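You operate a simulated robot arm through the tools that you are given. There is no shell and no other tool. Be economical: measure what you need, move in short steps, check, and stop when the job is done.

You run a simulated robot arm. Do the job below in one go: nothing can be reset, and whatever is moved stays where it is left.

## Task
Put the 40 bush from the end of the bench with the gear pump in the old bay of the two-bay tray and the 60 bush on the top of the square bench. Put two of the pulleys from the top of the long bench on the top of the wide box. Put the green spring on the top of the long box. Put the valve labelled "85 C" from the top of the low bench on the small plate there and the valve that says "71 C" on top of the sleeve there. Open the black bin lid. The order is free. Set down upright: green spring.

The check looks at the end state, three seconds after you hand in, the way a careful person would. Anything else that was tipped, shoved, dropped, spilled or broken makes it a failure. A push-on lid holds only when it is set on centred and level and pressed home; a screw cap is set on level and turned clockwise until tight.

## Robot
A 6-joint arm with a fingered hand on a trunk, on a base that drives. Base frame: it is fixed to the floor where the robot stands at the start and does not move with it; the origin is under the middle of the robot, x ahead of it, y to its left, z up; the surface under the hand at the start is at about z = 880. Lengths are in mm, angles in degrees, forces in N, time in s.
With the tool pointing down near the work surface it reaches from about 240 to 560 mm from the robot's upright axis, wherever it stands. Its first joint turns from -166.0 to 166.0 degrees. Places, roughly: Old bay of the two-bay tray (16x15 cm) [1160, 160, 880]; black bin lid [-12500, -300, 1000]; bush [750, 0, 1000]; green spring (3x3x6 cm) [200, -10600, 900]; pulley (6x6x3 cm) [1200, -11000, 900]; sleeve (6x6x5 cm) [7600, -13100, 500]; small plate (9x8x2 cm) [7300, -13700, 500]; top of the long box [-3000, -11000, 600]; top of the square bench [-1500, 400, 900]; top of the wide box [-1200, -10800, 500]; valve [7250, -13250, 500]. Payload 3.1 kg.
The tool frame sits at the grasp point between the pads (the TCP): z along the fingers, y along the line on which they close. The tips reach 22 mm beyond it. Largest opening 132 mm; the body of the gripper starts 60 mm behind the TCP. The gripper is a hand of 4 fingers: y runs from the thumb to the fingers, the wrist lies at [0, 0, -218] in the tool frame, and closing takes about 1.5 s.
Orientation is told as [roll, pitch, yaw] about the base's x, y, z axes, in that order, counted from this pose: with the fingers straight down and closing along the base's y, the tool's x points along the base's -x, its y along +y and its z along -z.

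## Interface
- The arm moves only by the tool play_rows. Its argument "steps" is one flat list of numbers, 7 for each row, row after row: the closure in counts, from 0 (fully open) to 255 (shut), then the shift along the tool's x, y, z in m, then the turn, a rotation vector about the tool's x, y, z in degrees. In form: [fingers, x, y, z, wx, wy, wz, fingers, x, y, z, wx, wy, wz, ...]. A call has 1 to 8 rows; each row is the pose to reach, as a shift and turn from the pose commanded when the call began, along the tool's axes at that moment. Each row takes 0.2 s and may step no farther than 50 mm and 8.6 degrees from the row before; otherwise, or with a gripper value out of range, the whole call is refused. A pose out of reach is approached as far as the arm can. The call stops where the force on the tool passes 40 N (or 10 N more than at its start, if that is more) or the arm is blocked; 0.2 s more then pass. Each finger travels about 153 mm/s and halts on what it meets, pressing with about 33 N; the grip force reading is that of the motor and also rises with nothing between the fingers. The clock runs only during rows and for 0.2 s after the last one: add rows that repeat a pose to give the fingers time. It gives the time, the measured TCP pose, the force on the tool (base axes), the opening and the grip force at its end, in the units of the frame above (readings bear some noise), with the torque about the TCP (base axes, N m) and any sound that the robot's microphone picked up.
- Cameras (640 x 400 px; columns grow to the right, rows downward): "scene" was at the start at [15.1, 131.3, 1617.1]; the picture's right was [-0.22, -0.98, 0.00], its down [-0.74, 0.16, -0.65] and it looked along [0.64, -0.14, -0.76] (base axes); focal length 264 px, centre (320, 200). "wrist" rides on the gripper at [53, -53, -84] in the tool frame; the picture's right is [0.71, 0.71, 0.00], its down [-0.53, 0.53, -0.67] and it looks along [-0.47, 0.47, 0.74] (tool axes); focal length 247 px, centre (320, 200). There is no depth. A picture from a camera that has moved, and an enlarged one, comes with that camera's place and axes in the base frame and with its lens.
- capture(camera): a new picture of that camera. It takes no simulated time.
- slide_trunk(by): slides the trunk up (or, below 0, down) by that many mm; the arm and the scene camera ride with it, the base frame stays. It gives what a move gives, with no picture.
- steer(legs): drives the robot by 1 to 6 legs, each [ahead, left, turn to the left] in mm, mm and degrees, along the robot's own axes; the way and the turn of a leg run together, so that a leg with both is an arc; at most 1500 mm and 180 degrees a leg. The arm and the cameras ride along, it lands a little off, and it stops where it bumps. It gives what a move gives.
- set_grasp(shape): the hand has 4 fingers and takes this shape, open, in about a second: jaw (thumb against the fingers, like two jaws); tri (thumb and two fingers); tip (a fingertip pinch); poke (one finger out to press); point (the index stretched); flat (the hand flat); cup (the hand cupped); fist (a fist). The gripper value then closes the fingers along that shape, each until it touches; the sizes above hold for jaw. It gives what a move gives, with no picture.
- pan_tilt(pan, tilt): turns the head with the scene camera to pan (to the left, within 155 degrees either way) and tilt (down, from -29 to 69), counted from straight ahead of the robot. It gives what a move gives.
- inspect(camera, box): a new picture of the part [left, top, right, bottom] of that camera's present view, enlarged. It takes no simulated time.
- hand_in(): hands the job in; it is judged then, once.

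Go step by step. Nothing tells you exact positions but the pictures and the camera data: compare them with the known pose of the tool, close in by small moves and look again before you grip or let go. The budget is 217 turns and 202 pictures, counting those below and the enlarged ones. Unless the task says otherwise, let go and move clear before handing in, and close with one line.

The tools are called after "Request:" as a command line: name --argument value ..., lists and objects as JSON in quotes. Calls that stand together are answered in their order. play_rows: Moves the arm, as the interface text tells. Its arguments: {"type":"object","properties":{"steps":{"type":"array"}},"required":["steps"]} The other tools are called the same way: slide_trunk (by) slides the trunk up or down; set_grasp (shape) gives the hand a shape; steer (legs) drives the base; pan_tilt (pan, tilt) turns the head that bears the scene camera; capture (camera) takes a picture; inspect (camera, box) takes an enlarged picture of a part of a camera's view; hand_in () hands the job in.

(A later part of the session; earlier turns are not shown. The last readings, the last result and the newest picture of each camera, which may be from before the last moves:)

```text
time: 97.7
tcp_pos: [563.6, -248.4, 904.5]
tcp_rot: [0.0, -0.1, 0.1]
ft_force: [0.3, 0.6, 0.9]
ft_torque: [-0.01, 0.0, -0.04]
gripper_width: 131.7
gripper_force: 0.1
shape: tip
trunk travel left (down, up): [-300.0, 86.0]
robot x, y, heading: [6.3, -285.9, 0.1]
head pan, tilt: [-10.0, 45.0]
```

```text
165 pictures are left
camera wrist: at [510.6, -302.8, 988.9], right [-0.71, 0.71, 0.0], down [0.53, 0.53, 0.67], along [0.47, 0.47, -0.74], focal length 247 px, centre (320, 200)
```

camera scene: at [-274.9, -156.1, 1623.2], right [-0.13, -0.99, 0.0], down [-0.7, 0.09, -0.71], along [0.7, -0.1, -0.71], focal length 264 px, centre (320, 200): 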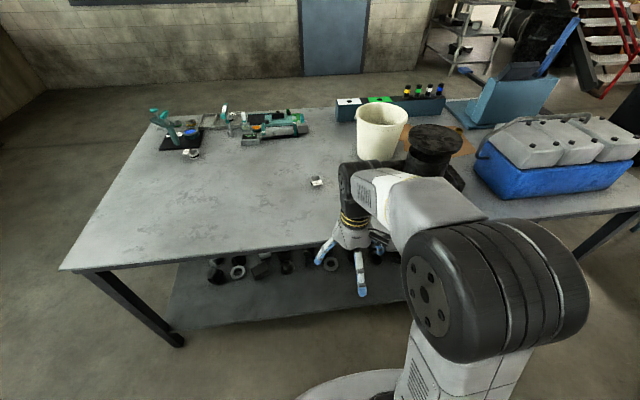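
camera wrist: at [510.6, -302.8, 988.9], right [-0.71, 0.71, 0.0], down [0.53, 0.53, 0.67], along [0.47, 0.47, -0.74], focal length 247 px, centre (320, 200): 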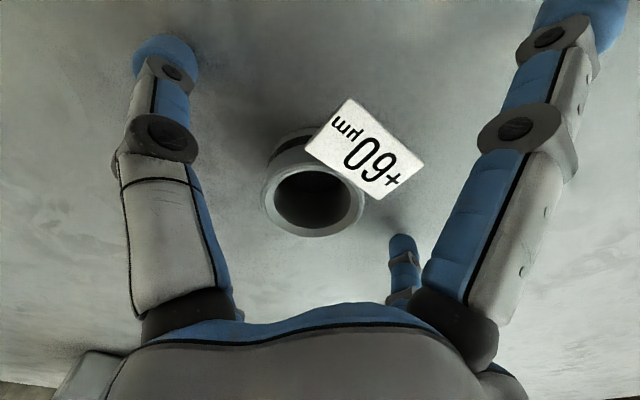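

Request:
play_rows --steps '[130, 0, 0, 0, 0, 0, 0, 130, 0, 0, 0, 0, 0, 0, 200, 0, 0, 0, 0, 0, 0, 230, 0, 0, 0, 0, 0, 0, 255, 0, 0, 0, 0, 0, 0, 255, 0, 0, 0, 0, 0, 0, 255, 0, 0, 0, 0, 0, 0, 255, 0, 0, 0, 0, 0, 0]'

Request:
play_rows --steps '[255, 0, 0, -0.03, 0, 0, 0, 255, 0, 0, -0.08, 0, 0, 0, 255, 0.03, 0, -0.12, 0, 0, 0, 255, 0.07, 0, -0.15, 0, 0, 0, 255, 0.11, 0, -0.18, 0, 0, 0, 255, 0.15, 0, -0.2, 0, 0, 0, 255, 0.19, 0, -0.2, 0, 0, 0, 255, 0.21, 0, -0.2, 0, 0, 0]'

Request:
capture --camera "wrist"

Request:
pan_tilt --pan 150 --tilt 35

Request:
capture --camera "scene"

```text
time: 99.5
tcp_pos: [563.8, -249.9, 905.3]
tcp_rot: [-0.1, 0.1, 0.1]
ft_force: [-0.2, 0.5, 0.6]
ft_torque: [0.04, 0.01, -0.04]
gripper_width: 37.3
gripper_force: 32.3
shape: tip
trunk travel left (down, up): [-300.0, 86.0]
robot x, y, heading: [2.9, -281.6, 0.2]
head pan, tilt: [-10.0, 45.0]
```

```text
time: 101.2
tcp_pos: [353.8, -251.2, 1103.0]
tcp_rot: [0.1, -0.1, 0.1]
ft_force: [0.2, -0.9, -0.4]
ft_torque: [0.02, -0.03, 0.02]
gripper_width: 36.8
gripper_force: 32.7
shape: tip
trunk travel left (down, up): [-300.0, 86.0]
robot x, y, heading: [7.4, -281.9, 0.1]
head pan, tilt: [-10.0, 45.0]
```

```text
164 pictures are left
camera wrist: at [300.1, -304.9, 1188.2], right [-0.71, 0.71, 0.0], down [0.52, 0.53, 0.67], along [0.47, 0.47, -0.74], focal length 247 px, centre (320, 200)
```

wrist: 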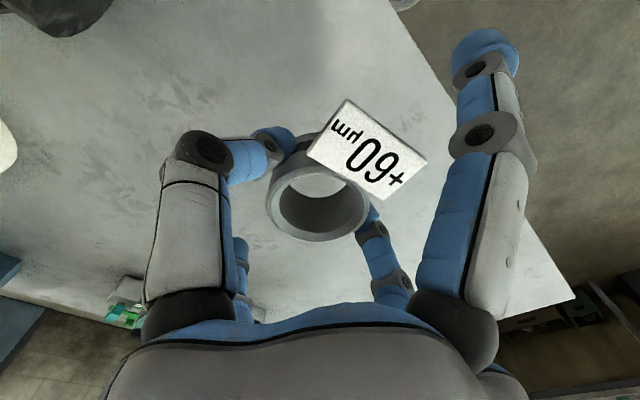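

```text
time: 103.7
tcp_pos: [355.0, -250.9, 1105.0]
tcp_rot: [0.0, -0.1, 0.1]
ft_force: [0.3, 0.7, -0.6]
ft_torque: [0.0, 0.03, -0.03]
gripper_width: 37.2
gripper_force: 32.9
shape: tip
trunk travel left (down, up): [-300.0, 86.0]
robot x, y, heading: [4.9, -286.0, 0.0]
head pan, tilt: [150.0, 35.0]
```

```text
163 pictures are left
camera scene: at [-131.0, -92.9, 1638.1], right [0.5, 0.87, 0.0], down [0.5, -0.29, -0.82], along [-0.71, 0.41, -0.57], focal length 264 px, centre (320, 200)
```

scene: 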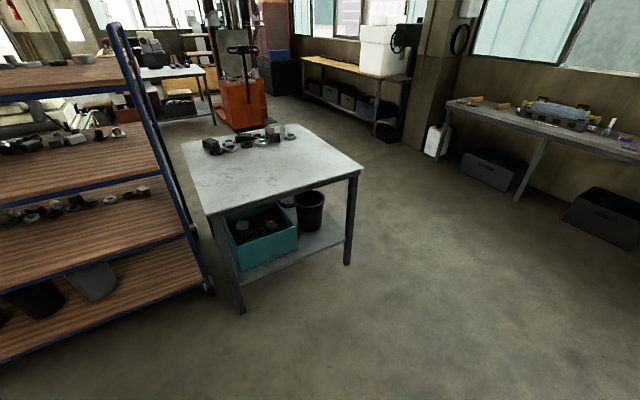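

I hold the 60 bush. The square bench spans x -2100..-1200 and y -70..830, and its near half is clear. I'll drive there facing it.

Request:
steer --legs '[[-310, 0, 0], [0, 665, 0], [0, 0, 180], [500, 0, 0]]'

Request:
pan_tilt --pan 0 --tilt 45

Request:
capture --camera "scene"

```text
time: 119.0
tcp_pos: [-1158.0, 373.0, 1103.5]
tcp_rot: [0.1, 0.0, 179.2]
ft_force: [-0.8, 0.7, -1.0]
ft_torque: [-0.01, 0.01, 0.0]
gripper_width: 37.0
gripper_force: 33.2
shape: tip
trunk travel left (down, up): [-300.0, 86.0]
robot x, y, heading: [-806.2, 397.5, 179.5]
head pan, tilt: [150.0, 35.0]
```

```text
time: 121.4
tcp_pos: [-1156.9, 371.5, 1104.3]
tcp_rot: [0.0, 0.1, 179.3]
ft_force: [-0.8, -0.6, 0.0]
ft_torque: [-0.03, -0.01, -0.01]
gripper_width: 37.3
gripper_force: 32.1
shape: tip
trunk travel left (down, up): [-300.0, 86.0]
robot x, y, heading: [-809.5, 400.8, 179.3]
head pan, tilt: [0.0, 45.0]
```

```text
162 pictures are left
camera scene: at [-832.7, 253.7, 1623.2], right [0.01, 1.0, 0.0], down [0.71, -0.01, -0.71], along [-0.71, 0.01, -0.71], focal length 264 px, centre (320, 200)
```

scene: 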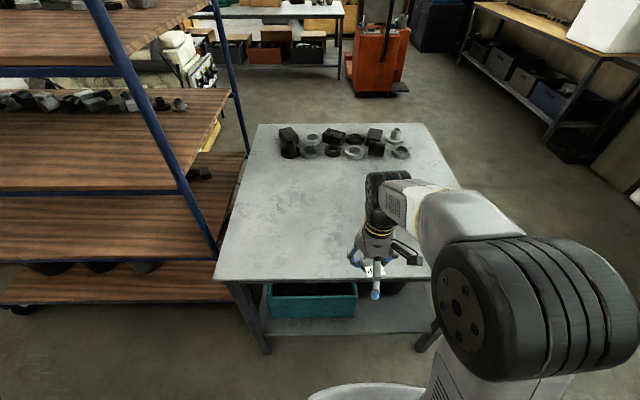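

Request:
steer --legs '[[115, 0, 0]]'

Request:
play_rows --steps '[255, -0.04, 0, 0.02, 0, 0, 0, 255, -0.08, 0, 0.05, 0, 0, 0, 255, -0.11, 0, 0.09, 0, 0, 0, 255, -0.13, 0, 0.12, 0, 0, 0, 255, -0.13, 0, 0.15, 0, 0, 0, 255, -0.13, 0, 0.15, 0, 0, 0]'

Request:
capture --camera "scene"

Request:
capture --camera "wrist"

```text
time: 122.6
tcp_pos: [-1271.8, 374.0, 1103.1]
tcp_rot: [0.0, -0.1, 179.3]
ft_force: [0.7, 0.0, -0.9]
ft_torque: [-0.02, 0.0, -0.05]
gripper_width: 37.0
gripper_force: 33.8
shape: tip
trunk travel left (down, up): [-300.0, 86.0]
robot x, y, heading: [-922.6, 407.1, 179.3]
head pan, tilt: [0.0, 45.0]
```

```text
time: 124.0
tcp_pos: [-1399.6, 374.6, 955.7]
tcp_rot: [0.0, 0.0, 179.3]
ft_force: [0.6, 0.6, 0.4]
ft_torque: [0.0, -0.02, 0.0]
gripper_width: 37.0
gripper_force: 32.7
shape: tip
trunk travel left (down, up): [-300.0, 86.0]
robot x, y, heading: [-921.0, 407.0, 179.5]
head pan, tilt: [0.0, 45.0]
```

```text
161 pictures are left
camera scene: at [-946.1, 255.2, 1623.3], right [0.01, 1.0, 0.0], down [0.71, -0.01, -0.71], along [-0.71, 0.01, -0.71], focal length 264 px, centre (320, 200)
```

scene: 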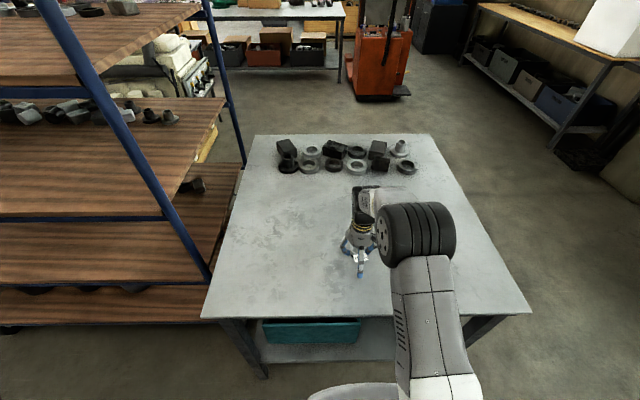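

```text
160 pictures are left
camera wrist: at [-1345.7, 426.3, 1040.5], right [0.7, -0.72, 0.0], down [-0.53, -0.52, 0.67], along [-0.48, -0.47, -0.74], focal length 247 px, centre (320, 200)
```

wrist: 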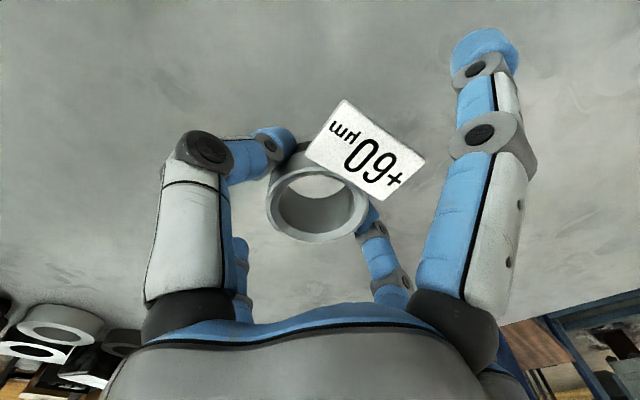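

Request:
play_rows --steps '[255, 0, 0, 0.012, 0, 0, 0, 255, 0, 0, 0.024, 0, 0, 0, 255, 0, 0, 0.028, 0, 0, 0, 255, 0, 0, 0.03, 0, 0, 0, 255, 0, 0, 0.032, 0, 0, 0]'

Request:
capture --camera "wrist"

```text
time: 125.2
tcp_pos: [-1399.6, 375.4, 922.3]
tcp_rot: [0.1, 0.1, 179.3]
ft_force: [0.7, 0.4, -1.1]
ft_torque: [0.01, -0.04, -0.02]
gripper_width: 37.3
gripper_force: 32.5
shape: tip
trunk travel left (down, up): [-300.0, 86.0]
robot x, y, heading: [-920.3, 403.6, 179.2]
head pan, tilt: [0.0, 45.0]
```

```text
159 pictures are left
camera wrist: at [-1347.9, 428.1, 1006.8], right [0.7, -0.72, 0.0], down [-0.53, -0.52, 0.67], along [-0.48, -0.47, -0.74], focal length 247 px, centre (320, 200)
```

wrist: 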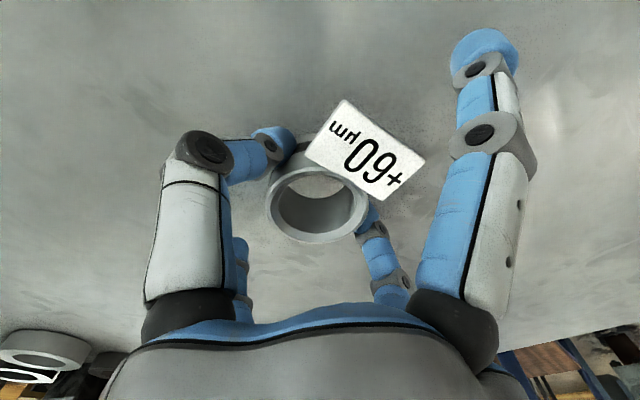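

Request:
play_rows --steps '[255, 0, 0, 0.003, 0, 0, 0, 255, 0, 0, 0.006, 0, 0, 0, 255, 0, 0, 0.009, 0, 0, 0, 255, 0, 0, 0.012, 0, 0, 0, 255, 0, 0, 0.014, 0, 0, 0, 255, 0, 0, 0.015, 0, 0, 0]'

```text
time: 126.6
tcp_pos: [-1401.3, 376.0, 907.1]
tcp_rot: [0.0, 0.0, 179.3]
ft_force: [-0.2, -0.2, -1.6]
ft_torque: [0.01, 0.02, -0.01]
gripper_width: 37.0
gripper_force: 33.6
shape: tip
trunk travel left (down, up): [-300.0, 86.0]
robot x, y, heading: [-921.0, 397.2, 179.3]
head pan, tilt: [0.0, 45.0]
```

Request:
play_rows --steps '[255, 0, 0, 0.001, 0, 0, 0, 255, 0, 0, 0.002, 0, 0, 0, 255, 0, 0, 0.003, 0, 0, 0]'

Request:
capture --camera "wrist"

```text
time: 127.4
tcp_pos: [-1401.5, 375.6, 903.7]
tcp_rot: [0.0, 0.0, 179.2]
ft_force: [-0.4, -1.2, 0.2]
ft_torque: [-0.01, -0.02, 0.01]
gripper_width: 37.0
gripper_force: 32.7
shape: tip
trunk travel left (down, up): [-300.0, 86.0]
robot x, y, heading: [-918.9, 398.6, 179.2]
head pan, tilt: [0.0, 45.0]
```

```text
158 pictures are left
camera wrist: at [-1347.9, 427.9, 988.3], right [0.7, -0.72, 0.0], down [-0.53, -0.52, 0.67], along [-0.48, -0.47, -0.74], focal length 247 px, centre (320, 200)
```

wrist: 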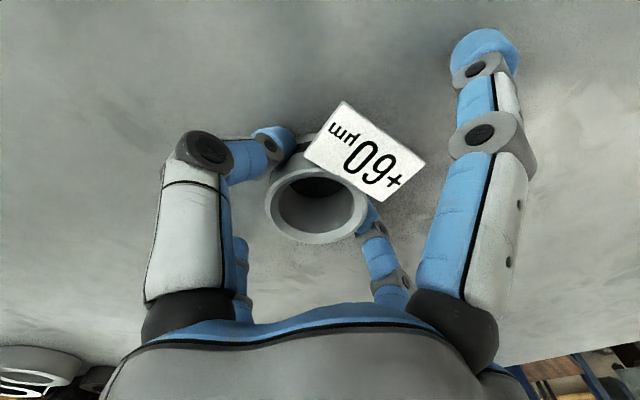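

Request:
play_rows --steps '[255, 0, 0, 0.001, 0, 0, 0, 255, 0, 0, 0.002, 0, 0, 0, 255, 0, 0, 0.003, 0, 0, 0, 255, 0, 0, 0.004, 0, 0, 0]'

```text
time: 128.4
tcp_pos: [-1401.4, 376.2, 901.6]
tcp_rot: [0.0, -0.3, 179.2]
ft_force: [-2.3, 2.8, 20.2]
ft_torque: [0.16, 0.0, 0.0]
gripper_width: 37.8
gripper_force: 32.7
shape: tip
trunk travel left (down, up): [-300.0, 86.0]
robot x, y, heading: [-924.6, 400.4, 179.3]
head pan, tilt: [0.0, 45.0]
```

Contact. I'll ease up 2 mm, release and raise the hand.

Request:
play_rows --steps '[255, 0, 0, -0.002, 0, 0, 0, 200, 0, 0, -0.002, 0, 0, 0, 150, 0, 0, -0.002, 0, 0, 0, 100, 0, 0, -0.002, 0, 0, 0, 60, 0, 0, -0.002, 0, 0, 0, 60, 0, 0, -0.002, 0, 0, 0]'

Request:
play_rows --steps '[60, 0, 0, -0.03, 0, 0, 0, 60, 0, 0, -0.08, 0, 0, 0, 60, 0, 0, -0.12, 0, 0, 0, 60, 0.04, 0, -0.16, 0, 0, 0, 0, 0.09, 0, -0.2, 0, 0, 0, 0, 0.12, 0, -0.21, 0, 0, 0]'

Request:
capture --camera "wrist"

Request:
pan_tilt --pan 90 --tilt 20

Request:
capture --camera "scene"

Request:
pan_tilt --pan 30 --tilt 15

Request:
capture --camera "scene"

```text
time: 129.8
tcp_pos: [-1400.3, 376.2, 902.1]
tcp_rot: [-0.1, 0.0, 179.3]
ft_force: [0.9, 1.3, 4.6]
ft_torque: [-0.22, 0.0, 0.04]
gripper_width: 97.9
gripper_force: 0.1
shape: tip
trunk travel left (down, up): [-300.0, 86.0]
robot x, y, heading: [-924.6, 403.9, 179.4]
head pan, tilt: [0.0, 45.0]
```

```text
refused: row 4 steps farther than a row can; nothing moved
```

```text
157 pictures are left
camera wrist: at [-1346.6, 428.4, 986.6], right [0.7, -0.72, 0.0], down [-0.53, -0.52, 0.67], along [-0.48, -0.47, -0.74], focal length 247 px, centre (320, 200)
```

wrist: 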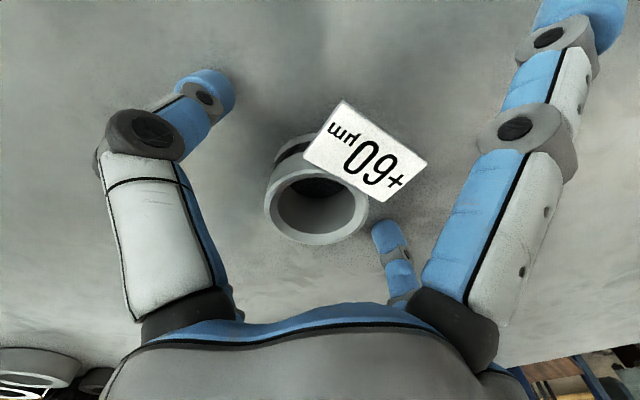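

```text
time: 131.4
tcp_pos: [-1399.7, 374.9, 901.6]
tcp_rot: [-0.1, -0.1, 179.3]
ft_force: [-0.1, 0.7, 2.2]
ft_torque: [-0.12, 0.0, 0.03]
gripper_width: 99.4
gripper_force: 0.0
shape: tip
trunk travel left (down, up): [-300.0, 86.0]
robot x, y, heading: [-922.8, 402.0, 179.2]
head pan, tilt: [90.0, 20.0]
```

```text
156 pictures are left
camera scene: at [-865.8, 161.2, 1661.9], right [-1.0, 0.01, 0.0], down [0.0, 0.34, -0.94], along [-0.01, -0.94, -0.34], focal length 264 px, centre (320, 200)
```

scene: 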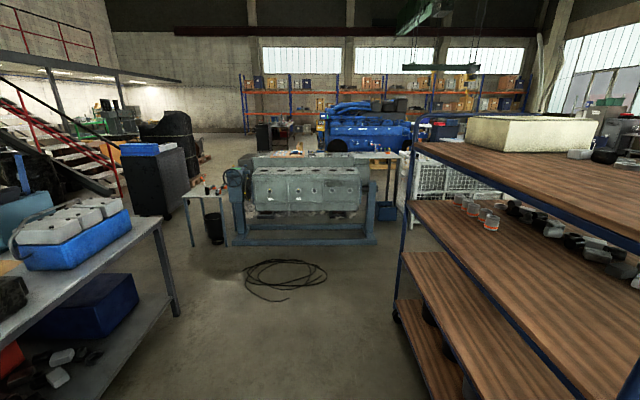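

```text
time: 132.7
tcp_pos: [-1400.9, 376.2, 902.2]
tcp_rot: [0.0, -0.1, 179.3]
ft_force: [1.0, 0.5, 1.6]
ft_torque: [-0.04, 0.0, 0.0]
gripper_width: 99.6
gripper_force: 0.1
shape: tip
trunk travel left (down, up): [-300.0, 86.0]
robot x, y, heading: [-918.5, 401.2, 179.3]
head pan, tilt: [30.0, 15.0]
```

```text
155 pictures are left
camera scene: at [-946.1, 208.5, 1670.1], right [-0.49, 0.87, 0.0], down [0.23, 0.13, -0.97], along [-0.84, -0.47, -0.26], focal length 264 px, centre (320, 200)
```

scene: 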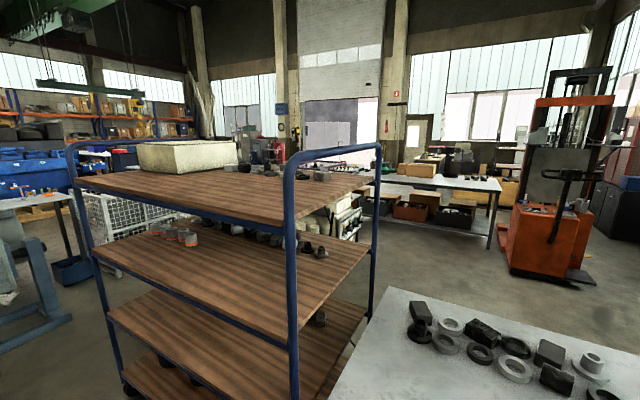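

The 60 bush stands upright on the square bench. I'll raise the arm (smaller steps), back off, turn toward -y and look for a route.

Request:
play_rows --steps '[60, 0, 0, -0.03, 0, 0, 0, 60, 0, 0, -0.07, 0, 0, 0, 60, 0, 0, -0.11, 0, 0, 0, 60, 0.02, 0, -0.14, 0, 0, 0, 0, 0.05, 0, -0.17, 0, 0, 0, 0, 0.08, 0, -0.2, 0, 0, 0, 0, 0.11, 0, -0.21, 0, 0, 0, 0, 0.14, 0, -0.21, 0, 0, 0]'

Request:
capture --camera "wrist"

Request:
steer --legs '[[-350, 0, 0], [0, 0, 90], [1200, 0, 0]]'

Request:
pan_tilt --pan 0 --tilt 18

Request:
capture --camera "scene"

Request:
pan_tilt --pan -60 --tilt 18

Request:
capture --camera "scene"

Request:
pan_tilt --pan 60 --tilt 18

Request:
capture --camera "scene"

```text
time: 134.5
tcp_pos: [-1258.8, 372.6, 1111.2]
tcp_rot: [-0.1, -0.1, 179.4]
ft_force: [0.3, -0.5, -0.8]
ft_torque: [-0.01, 0.0, 0.0]
gripper_width: 131.9
gripper_force: 0.0
shape: tip
trunk travel left (down, up): [-300.0, 86.0]
robot x, y, heading: [-923.3, 405.3, 179.3]
head pan, tilt: [30.0, 15.0]
```

```text
154 pictures are left
camera wrist: at [-1204.9, 424.9, 1196.5], right [0.7, -0.72, 0.0], down [-0.53, -0.52, 0.67], along [-0.48, -0.47, -0.74], focal length 247 px, centre (320, 200)
```

wrist: 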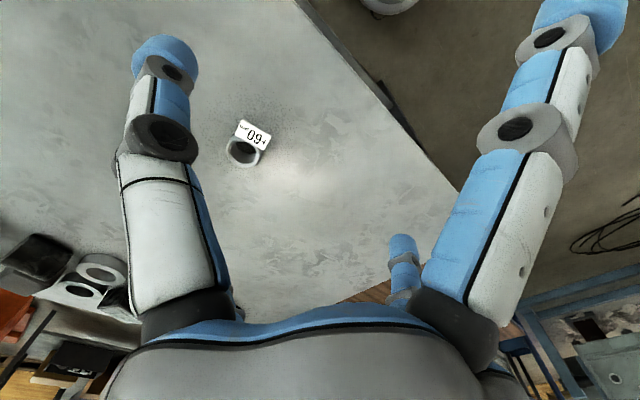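

```text
time: 146.4
tcp_pos: [-566.2, -1151.1, 1111.7]
tcp_rot: [0.0, 0.0, -91.4]
ft_force: [0.4, -0.8, -0.6]
ft_torque: [0.03, 0.0, 0.02]
gripper_width: 131.8
gripper_force: 0.1
shape: tip
trunk travel left (down, up): [-300.0, 86.0]
robot x, y, heading: [-592.8, -812.0, -91.4]
head pan, tilt: [30.0, 15.0]
```

```text
time: 147.3
tcp_pos: [-566.0, -1150.1, 1111.2]
tcp_rot: [0.0, 0.1, -91.5]
ft_force: [0.2, 0.0, -0.6]
ft_torque: [-0.04, 0.02, -0.01]
gripper_width: 131.9
gripper_force: 0.1
shape: tip
trunk travel left (down, up): [-300.0, 86.0]
robot x, y, heading: [-593.4, -816.1, -91.5]
head pan, tilt: [0.0, 18.0]
```

```text
153 pictures are left
camera scene: at [-445.3, -849.2, 1665.2], right [-1.0, 0.02, 0.0], down [0.01, 0.31, -0.95], along [-0.02, -0.95, -0.31], focal length 264 px, centre (320, 200)
```

scene: 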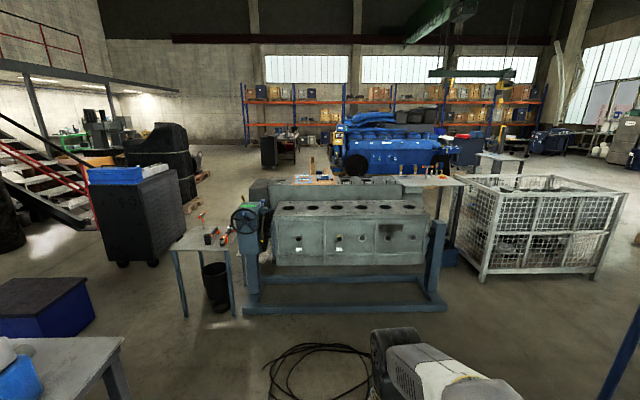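

```text
time: 148.6
tcp_pos: [-565.6, -1151.6, 1110.8]
tcp_rot: [-0.1, 0.0, -91.3]
ft_force: [0.5, -0.2, 0.0]
ft_torque: [0.01, -0.01, 0.0]
gripper_width: 131.6
gripper_force: 0.1
shape: tip
trunk travel left (down, up): [-300.0, 86.0]
robot x, y, heading: [-591.7, -816.4, -91.4]
head pan, tilt: [-60.0, 18.0]
```

```text
152 pictures are left
camera scene: at [-525.0, -800.7, 1665.2], right [-0.48, 0.88, 0.0], down [0.27, 0.15, -0.95], along [-0.83, -0.46, -0.31], focal length 264 px, centre (320, 200)
```

scene: 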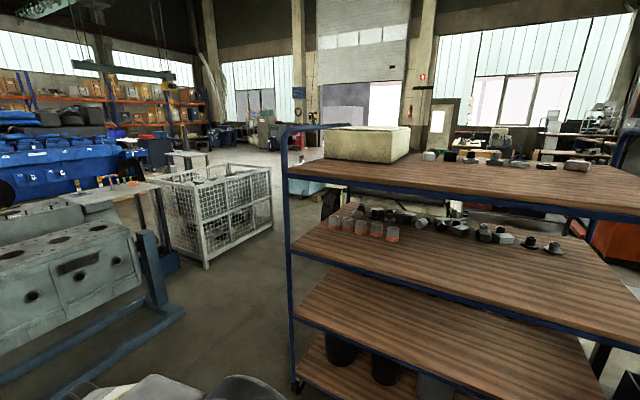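

```text
time: 150.6
tcp_pos: [-565.6, -1151.3, 1111.5]
tcp_rot: [0.0, -0.1, -91.4]
ft_force: [-0.7, 0.3, -0.2]
ft_torque: [-0.01, -0.03, 0.04]
gripper_width: 132.0
gripper_force: 0.1
shape: tip
trunk travel left (down, up): [-300.0, 86.0]
robot x, y, heading: [-590.1, -808.9, -91.4]
head pan, tilt: [60.0, 18.0]
```

```text
151 pictures are left
camera scene: at [-363.5, -804.5, 1665.2], right [-0.52, -0.85, 0.0], down [-0.26, 0.16, -0.95], along [0.81, -0.5, -0.31], focal length 264 px, centre (320, 200)
```

scene: 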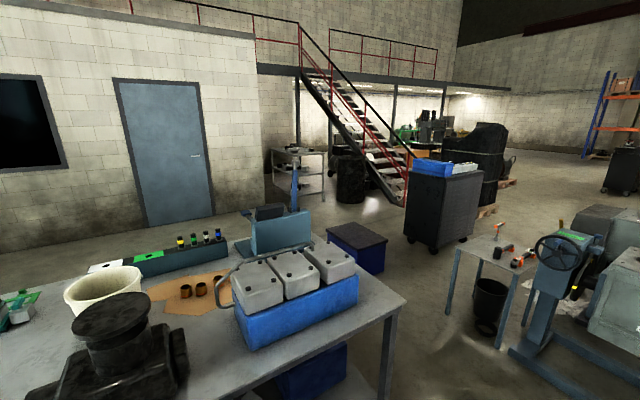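

The direct lane toward -y is blocked by an engine stand, with a cable on the floor. I'll skirt west around the cable and the rack corner in small legs, then look again.

Request:
steer --legs '[[500, -546, 0], [531, -57, 0], [532, -467, 0]]'

Request:
capture --camera "scene"

Request:
pan_tilt --pan -70 --tilt 22

Request:
capture --camera "scene"

Request:
pan_tilt --pan -10 --tilt 15

Request:
capture --camera "scene"

```text
time: 160.7
tcp_pos: [-1656.9, -2684.7, 1110.2]
tcp_rot: [0.0, 0.0, -91.5]
ft_force: [-0.8, 0.6, 0.1]
ft_torque: [0.0, -0.02, 0.0]
gripper_width: 132.0
gripper_force: 0.2
shape: tip
trunk travel left (down, up): [-300.0, 86.0]
robot x, y, heading: [-1680.5, -2346.6, -91.5]
head pan, tilt: [60.0, 18.0]
```

```text
150 pictures are left
camera scene: at [-1454.0, -2337.7, 1665.2], right [-0.52, -0.85, 0.0], down [-0.26, 0.16, -0.95], along [0.81, -0.5, -0.31], focal length 264 px, centre (320, 200)
```

scene: 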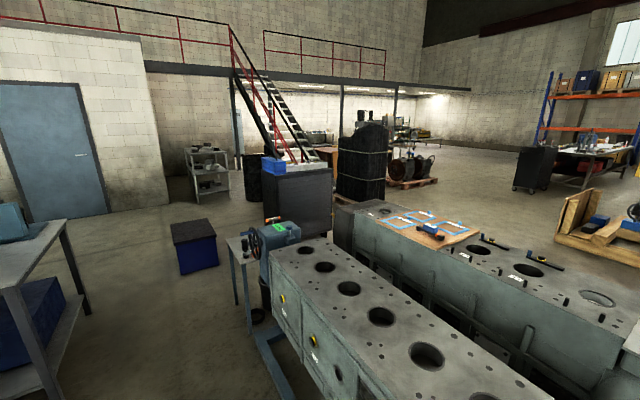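

```text
time: 162.8
tcp_pos: [-1656.5, -2683.7, 1112.0]
tcp_rot: [0.0, 0.0, -91.5]
ft_force: [0.3, -0.3, 0.0]
ft_torque: [-0.01, -0.01, 0.0]
gripper_width: 132.0
gripper_force: 0.3
shape: tip
trunk travel left (down, up): [-300.0, 86.0]
robot x, y, heading: [-1681.2, -2343.5, -91.6]
head pan, tilt: [-70.0, 22.0]
```

```text
149 pictures are left
camera scene: at [-1621.2, -2317.9, 1658.7], right [-0.32, 0.95, 0.0], down [0.36, 0.12, -0.93], along [-0.88, -0.29, -0.37], focal length 264 px, centre (320, 200)
```

scene: 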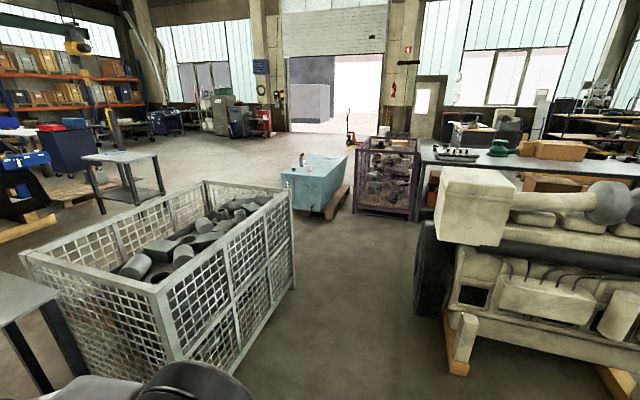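

```text
time: 164.2
tcp_pos: [-1657.4, -2682.6, 1111.9]
tcp_rot: [-0.1, -0.1, -91.6]
ft_force: [0.1, 0.8, 0.5]
ft_torque: [0.0, -0.01, 0.0]
gripper_width: 132.0
gripper_force: 0.1
shape: tip
trunk travel left (down, up): [-300.0, 86.0]
robot x, y, heading: [-1680.0, -2343.5, -91.7]
head pan, tilt: [-10.0, 15.0]
```

```text
148 pictures are left
camera scene: at [-1552.0, -2380.0, 1670.0], right [-0.98, 0.2, 0.0], down [0.05, 0.25, -0.97], along [-0.19, -0.95, -0.26], focal length 264 px, centre (320, 200)
```

scene: 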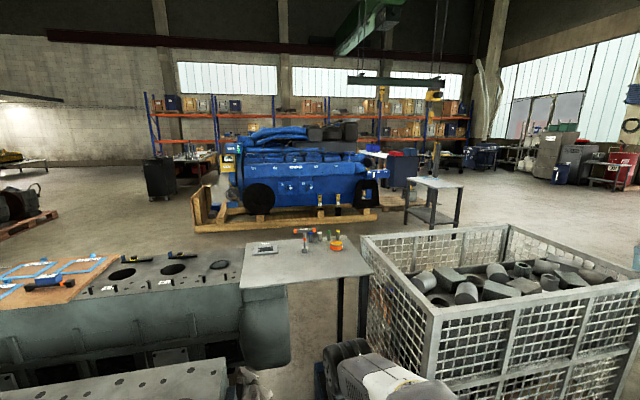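

West passage: between the crate and the engine at y≈-2600, then south at x≈-4150 between the crate and the teal tub. I'll drive it.

Request:
steer --legs '[[152, -856, 0], [152, -856, 0], [321, -742, 0], [1400, 39, 0]]'

Request:
pan_tilt --pan 0 --tilt 15

Request:
capture --camera "scene"

Request:
pan_tilt --pan 60 --tilt 15

Request:
capture --camera "scene"

Request:
pan_tilt --pan -60 --tilt 15

Request:
capture --camera "scene"

```text
time: 183.6
tcp_pos: [-4144.1, -4659.2, 1111.4]
tcp_rot: [0.0, -0.1, -91.3]
ft_force: [0.4, 0.1, 0.9]
ft_torque: [0.02, 0.01, -0.03]
gripper_width: 132.0
gripper_force: 0.0
shape: tip
trunk travel left (down, up): [-300.0, 86.0]
robot x, y, heading: [-4169.4, -4322.3, -91.1]
head pan, tilt: [-10.0, 15.0]
```

```text
time: 184.3
tcp_pos: [-4144.2, -4659.2, 1110.7]
tcp_rot: [0.0, -0.1, -91.4]
ft_force: [0.1, -0.6, -0.4]
ft_torque: [-0.01, 0.01, -0.02]
gripper_width: 132.2
gripper_force: 0.2
shape: tip
trunk travel left (down, up): [-300.0, 86.0]
robot x, y, heading: [-4170.7, -4321.6, -91.2]
head pan, tilt: [0.0, 15.0]
```

```text
147 pictures are left
camera scene: at [-4023.8, -4357.4, 1670.1], right [-1.0, 0.03, 0.0], down [0.01, 0.26, -0.97], along [-0.02, -0.97, -0.26], focal length 264 px, centre (320, 200)
```

scene: 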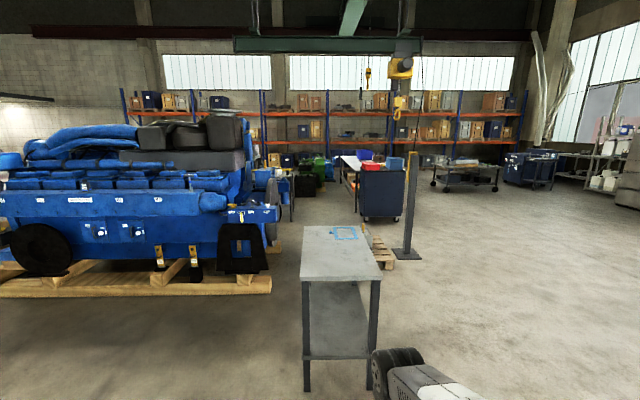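

```text
time: 185.6
tcp_pos: [-4144.5, -4659.7, 1112.6]
tcp_rot: [-0.1, 0.1, -91.4]
ft_force: [0.6, -0.2, -0.7]
ft_torque: [-0.03, 0.02, 0.0]
gripper_width: 132.2
gripper_force: 0.0
shape: tip
trunk travel left (down, up): [-300.0, 86.0]
robot x, y, heading: [-4168.8, -4320.7, -91.5]
head pan, tilt: [60.0, 15.0]
```

```text
146 pictures are left
camera scene: at [-3941.8, -4312.9, 1670.1], right [-0.52, -0.85, 0.0], down [-0.22, 0.14, -0.97], along [0.82, -0.5, -0.26], focal length 264 px, centre (320, 200)
```

scene: 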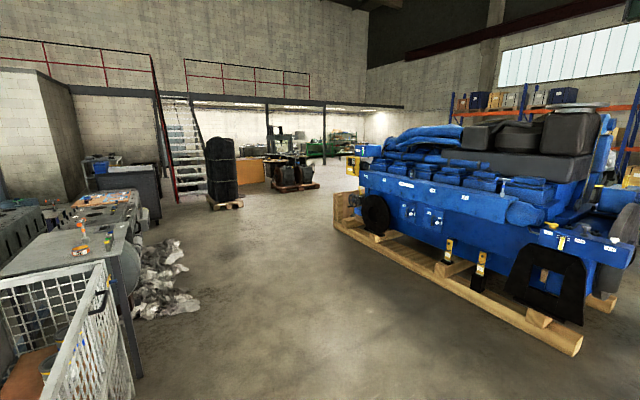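

```text
time: 187.6
tcp_pos: [-4144.2, -4658.8, 1111.9]
tcp_rot: [0.1, 0.0, -91.4]
ft_force: [0.0, 0.4, 0.3]
ft_torque: [-0.01, -0.01, -0.01]
gripper_width: 132.0
gripper_force: 0.0
shape: tip
trunk travel left (down, up): [-300.0, 86.0]
robot x, y, heading: [-4169.5, -4319.6, -91.5]
head pan, tilt: [-60.0, 15.0]
```

```text
145 pictures are left
camera scene: at [-4103.4, -4308.9, 1670.1], right [-0.48, 0.88, 0.0], down [0.23, 0.12, -0.97], along [-0.85, -0.46, -0.26], focal length 264 px, centre (320, 200)
```

scene: 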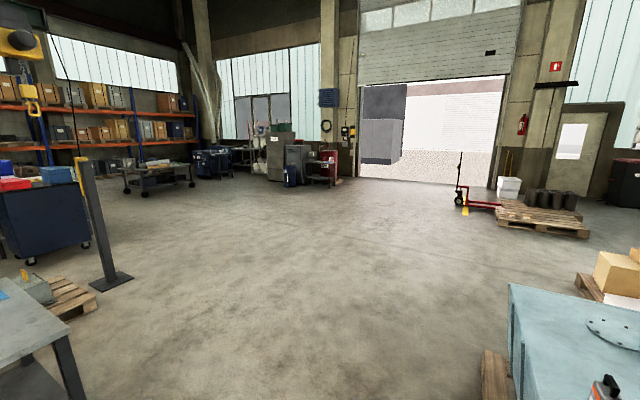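

Beyond the engine stand there is an open lane at y≈-5450, running east past the blue engine. I'll drive to about (300,-5450) and look south.

Request:
steer --legs '[[550, 599, 0], [550, 599, 0], [0, 0, 91.4], [1500, 0, 0], [1500, 0, 0], [300, 0, 0]]'

Request:
pan_tilt --pan -90 --tilt 15

Request:
capture --camera "scene"

Request:
pan_tilt --pan -30 --tilt 15

Request:
capture --camera "scene"

```text
time: 215.6
tcp_pos: [663.9, -5461.2, 1112.1]
tcp_rot: [0.0, 0.0, -0.2]
ft_force: [0.7, 0.1, 0.1]
ft_torque: [0.0, 0.02, 0.0]
gripper_width: 131.9
gripper_force: 0.1
shape: tip
trunk travel left (down, up): [-300.0, 86.0]
robot x, y, heading: [327.9, -5492.7, 0.1]
head pan, tilt: [-60.0, 15.0]
```

```text
time: 216.6
tcp_pos: [662.9, -5461.7, 1111.9]
tcp_rot: [0.0, 0.0, -0.2]
ft_force: [0.2, 0.6, -0.1]
ft_torque: [-0.02, -0.04, -0.01]
gripper_width: 131.7
gripper_force: 0.1
shape: tip
trunk travel left (down, up): [-300.0, 86.0]
robot x, y, heading: [326.7, -5493.8, -0.1]
head pan, tilt: [-90.0, 15.0]
```

```text
144 pictures are left
camera scene: at [265.8, -5440.0, 1670.1], right [-1.0, 0.0, 0.0], down [0.0, 0.26, -0.97], along [0.0, -0.97, -0.26], focal length 264 px, centre (320, 200)
```

scene: 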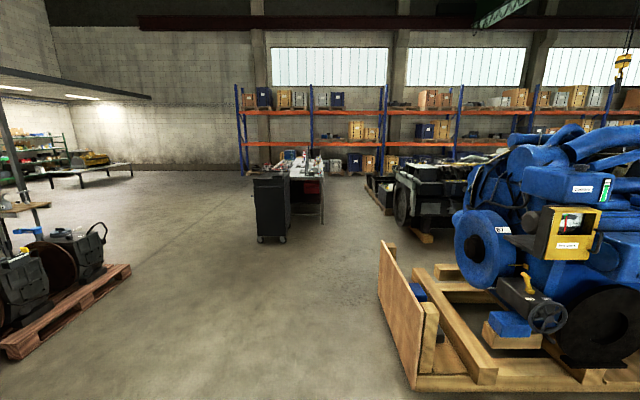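

```text
time: 217.9
tcp_pos: [662.7, -5462.0, 1111.6]
tcp_rot: [0.0, 0.1, -0.1]
ft_force: [0.3, -0.7, 0.1]
ft_torque: [0.01, 0.01, 0.05]
gripper_width: 131.9
gripper_force: 0.1
shape: tip
trunk travel left (down, up): [-300.0, 86.0]
robot x, y, heading: [324.9, -5494.5, -0.4]
head pan, tilt: [-30.0, 15.0]
```

```text
143 pictures are left
camera scene: at [346.5, -5393.5, 1670.1], right [-0.5, -0.86, 0.0], down [-0.22, 0.13, -0.97], along [0.84, -0.48, -0.26], focal length 264 px, centre (320, 200)
```

scene: 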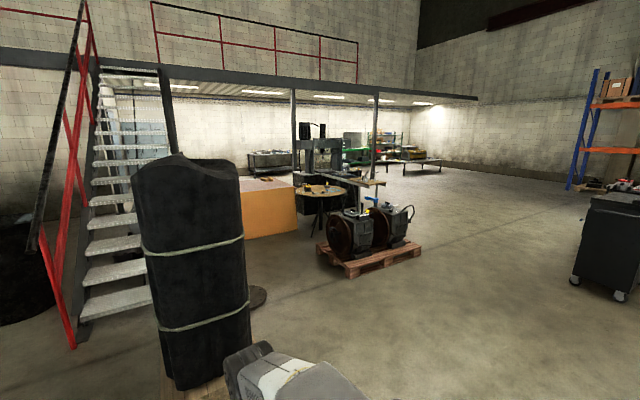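

The long bench is straight south behind the black cabinet, around y -10000 and beyond. I'll drive down to y≈-8900.

Request:
steer --legs '[[0, 0, -90], [1500, 0, 0], [1500, 0, 0], [400, 0, 0]]'

Request:
pan_tilt --pan 0 --tilt 25

Request:
capture --camera "scene"

Request:
pan_tilt --pan -50 --tilt 20

Request:
capture --camera "scene"

Request:
pan_tilt --pan 50 --tilt 20

Request:
capture --camera "scene"

```text
time: 238.3
tcp_pos: [346.6, -9229.0, 1112.0]
tcp_rot: [0.1, 0.0, -89.6]
ft_force: [-0.6, -0.5, 0.4]
ft_torque: [0.0, 0.01, 0.0]
gripper_width: 131.9
gripper_force: 0.0
shape: tip
trunk travel left (down, up): [-300.0, 86.0]
robot x, y, heading: [309.4, -8892.1, -89.5]
head pan, tilt: [-30.0, 15.0]
```

```text
time: 239.2
tcp_pos: [347.2, -9227.6, 1111.7]
tcp_rot: [0.0, 0.0, -89.6]
ft_force: [0.3, -0.5, 0.4]
ft_torque: [0.02, 0.01, 0.03]
gripper_width: 131.8
gripper_force: 0.0
shape: tip
trunk travel left (down, up): [-300.0, 86.0]
robot x, y, heading: [308.4, -8891.0, -89.8]
head pan, tilt: [0.0, 25.0]
```

```text
142 pictures are left
camera scene: at [458.5, -8922.3, 1653.8], right [-1.0, -0.01, 0.0], down [0.0, 0.42, -0.91], along [0.01, -0.91, -0.42], focal length 264 px, centre (320, 200)
```

scene: 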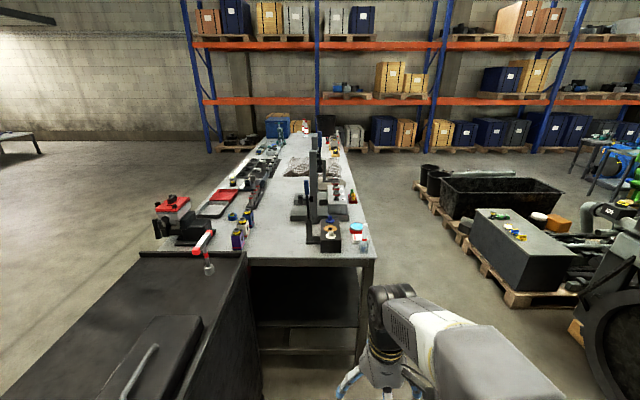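

```text
time: 240.4
tcp_pos: [348.2, -9229.1, 1112.6]
tcp_rot: [0.1, -0.1, -89.7]
ft_force: [-0.4, -0.1, 0.5]
ft_torque: [0.0, -0.01, 0.03]
gripper_width: 131.9
gripper_force: 0.0
shape: tip
trunk travel left (down, up): [-300.0, 86.0]
robot x, y, heading: [314.4, -8893.8, -89.9]
head pan, tilt: [-50.0, 20.0]
```

```text
141 pictures are left
camera scene: at [387.2, -8890.5, 1661.9], right [-0.65, 0.76, 0.0], down [0.26, 0.22, -0.94], along [-0.72, -0.61, -0.34], focal length 264 px, centre (320, 200)
```

scene: 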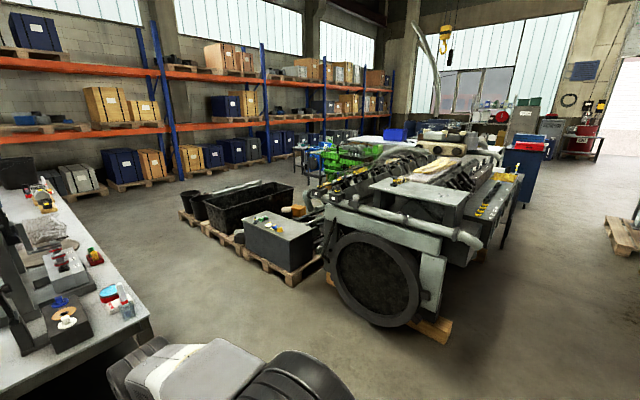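

```text
time: 242.2
tcp_pos: [347.0, -9228.7, 1112.3]
tcp_rot: [0.0, 0.0, -89.6]
ft_force: [0.1, 0.0, 0.6]
ft_torque: [0.0, -0.01, 0.01]
gripper_width: 131.8
gripper_force: 0.1
shape: tip
trunk travel left (down, up): [-300.0, 86.0]
robot x, y, heading: [314.5, -8893.9, -89.5]
head pan, tilt: [50.0, 20.0]
```

```text
140 pictures are left
camera scene: at [529.7, -8889.5, 1661.9], right [-0.64, -0.77, 0.0], down [-0.26, 0.22, -0.94], along [0.72, -0.6, -0.34], focal length 264 px, centre (320, 200)
```

scene: 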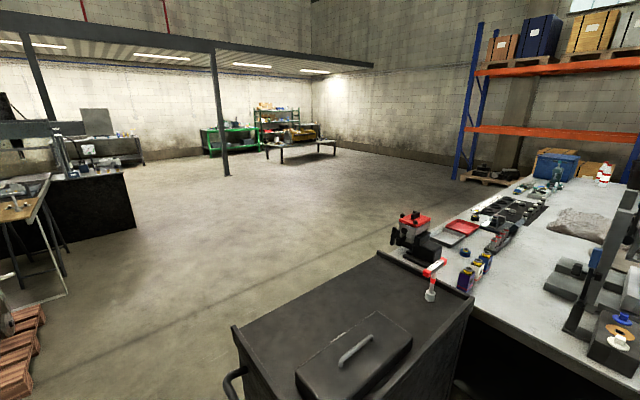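

The long bench spans x 220..1290 and y -12570..-9950, and the wide box with its pallet is to the west at about (-1100,-10750). I'll drive down the lane between them and face the bench to find the spring.

Request:
steer --legs '[[0, -620, 0], [1300, 0, 0], [400, 0, 0], [0, 0, 90]]'

Request:
pan_tilt --pan 0 --tilt 35

Request:
capture --camera "scene"

Request:
pan_tilt --pan 140 --tilt 35

Request:
capture --camera "scene"

Request:
pan_tilt --pan -130 --tilt 30

Request:
capture --camera "scene"

```text
time: 257.6
tcp_pos: [36.5, -10551.2, 1111.8]
tcp_rot: [0.1, 0.0, 0.3]
ft_force: [-0.3, 1.4, -1.2]
ft_torque: [-0.03, -0.02, 0.02]
gripper_width: 131.7
gripper_force: 0.0
shape: tip
trunk travel left (down, up): [-300.0, 86.0]
robot x, y, heading: [-299.9, -10587.2, 0.3]
head pan, tilt: [50.0, 20.0]
```

```text
time: 258.8
tcp_pos: [37.0, -10550.5, 1110.8]
tcp_rot: [0.0, 0.0, 0.4]
ft_force: [0.1, 0.2, 0.1]
ft_torque: [0.03, 0.02, 0.0]
gripper_width: 131.9
gripper_force: 0.1
shape: tip
trunk travel left (down, up): [-300.0, 86.0]
robot x, y, heading: [-299.5, -10585.1, 0.3]
head pan, tilt: [0.0, 35.0]
```

```text
139 pictures are left
camera scene: at [-273.2, -10438.4, 1638.1], right [0.01, -1.0, 0.0], down [-0.57, 0.0, -0.82], along [0.82, 0.01, -0.57], focal length 264 px, centre (320, 200)
```

scene: 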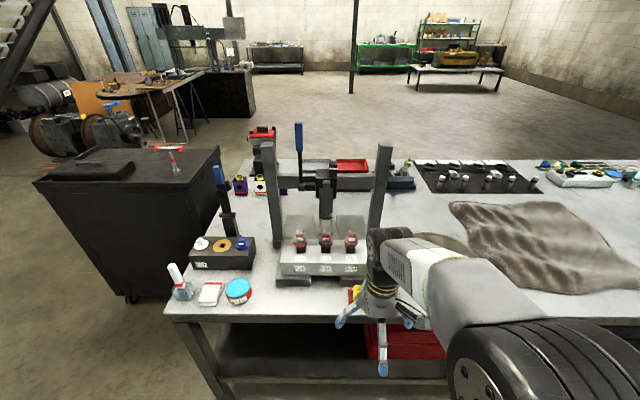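

```text
time: 261.1
tcp_pos: [37.0, -10550.6, 1112.6]
tcp_rot: [0.0, 0.1, 0.4]
ft_force: [0.2, -1.4, 0.2]
ft_torque: [0.01, 0.0, -0.01]
gripper_width: 132.0
gripper_force: 0.1
shape: tip
trunk travel left (down, up): [-300.0, 86.0]
robot x, y, heading: [-299.3, -10586.4, 0.4]
head pan, tilt: [140.0, 35.0]
```

```text
138 pictures are left
camera scene: at [-429.1, -10383.0, 1638.1], right [0.64, 0.77, 0.0], down [0.44, -0.37, -0.82], along [-0.63, 0.52, -0.57], focal length 264 px, centre (320, 200)
```

scene: 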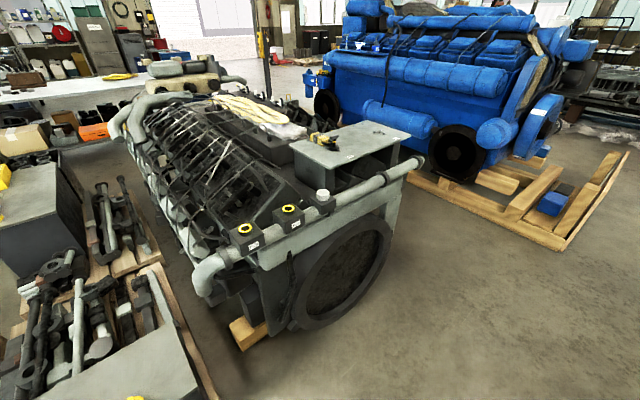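

```text
time: 264.8
tcp_pos: [37.2, -10551.3, 1111.3]
tcp_rot: [0.0, 0.0, 0.4]
ft_force: [0.7, 0.2, -0.1]
ft_torque: [0.0, -0.01, -0.03]
gripper_width: 131.8
gripper_force: 0.1
shape: tip
trunk travel left (down, up): [-300.0, 86.0]
robot x, y, heading: [-303.0, -10587.2, 0.2]
head pan, tilt: [-130.0, 30.0]
```

```text
137 pictures are left
camera scene: at [-418.8, -10508.9, 1645.9], right [-0.77, 0.64, 0.0], down [0.32, 0.39, -0.87], along [-0.55, -0.67, -0.5], focal length 264 px, centre (320, 200)
```

scene: 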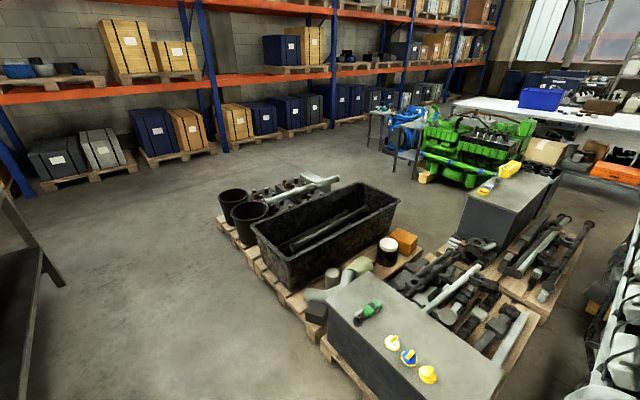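

Request:
pan_tilt --pan 0 --tilt 35

Request:
inspect --camera "scene" --box '[150, 100, 400, 320]'

Request:
inspect --camera "scene" --box '[390, 120, 640, 280]'

Request:
pan_tilt --pan -130 --tilt 30

Request:
inspect --camera "scene" --box '[300, 140, 560, 400]'

```text
time: 266.9
tcp_pos: [37.8, -10550.4, 1111.9]
tcp_rot: [-0.1, 0.0, 0.4]
ft_force: [-0.8, 0.7, 0.2]
ft_torque: [0.03, -0.01, -0.01]
gripper_width: 131.9
gripper_force: 0.1
shape: tip
trunk travel left (down, up): [-300.0, 86.0]
robot x, y, heading: [-298.1, -10587.5, 0.4]
head pan, tilt: [0.0, 35.0]
```

```text
1.82 times, centred on (275, 210) of scene
camera zoom: at [-273.2, -10438.6, 1638.1], right [0.01, -1.0, 0.0], down [-0.57, 0.0, -0.82], along [0.82, 0.01, -0.57], focal length 479 px, centre (402, 182)
```

zoom: 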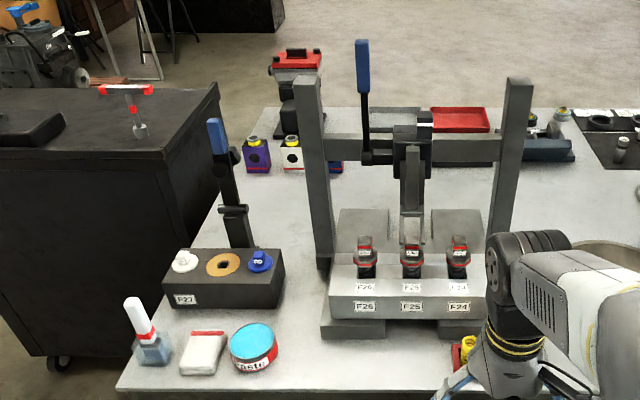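

```text
2.50 times, centred on (515, 200) of scene
camera zoom: at [-273.2, -10438.6, 1638.1], right [0.01, -1.0, 0.0], down [-0.57, 0.0, -0.82], along [0.82, 0.01, -0.57], focal length 659 px, centre (-168, 200)
```

zoom: 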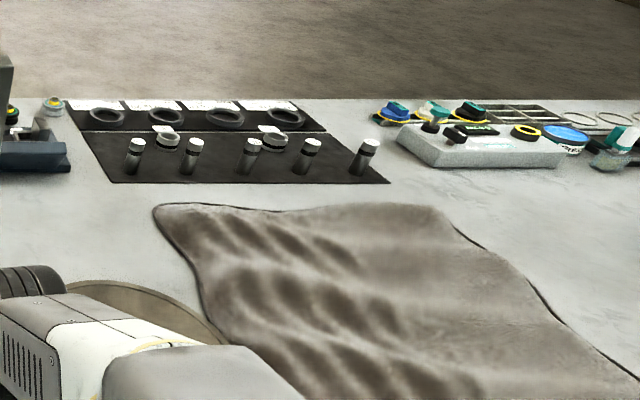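

```text
time: 269.0
tcp_pos: [36.7, -10552.1, 1111.0]
tcp_rot: [0.0, -0.1, 0.5]
ft_force: [-0.4, 0.3, 1.2]
ft_torque: [0.0, 0.02, -0.01]
gripper_width: 131.9
gripper_force: 0.0
shape: tip
trunk travel left (down, up): [-300.0, 86.0]
robot x, y, heading: [-297.2, -10586.1, 0.8]
head pan, tilt: [-130.0, 30.0]
```

```text
1.54 times, centred on (430, 270) of scene
camera zoom: at [-418.8, -10508.9, 1645.9], right [-0.77, 0.64, 0.0], down [0.32, 0.39, -0.87], along [-0.55, -0.67, -0.5], focal length 405 px, centre (151, 92)
```

zoom: 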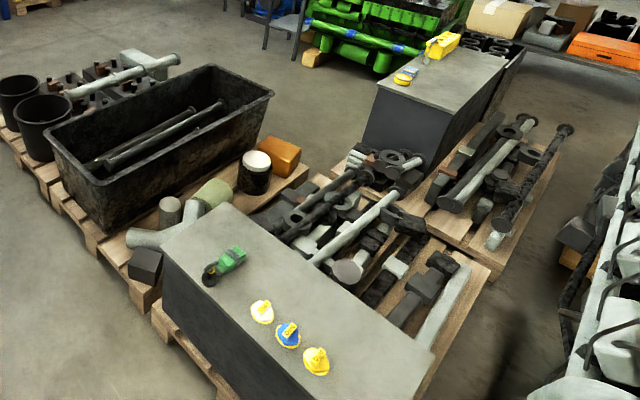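

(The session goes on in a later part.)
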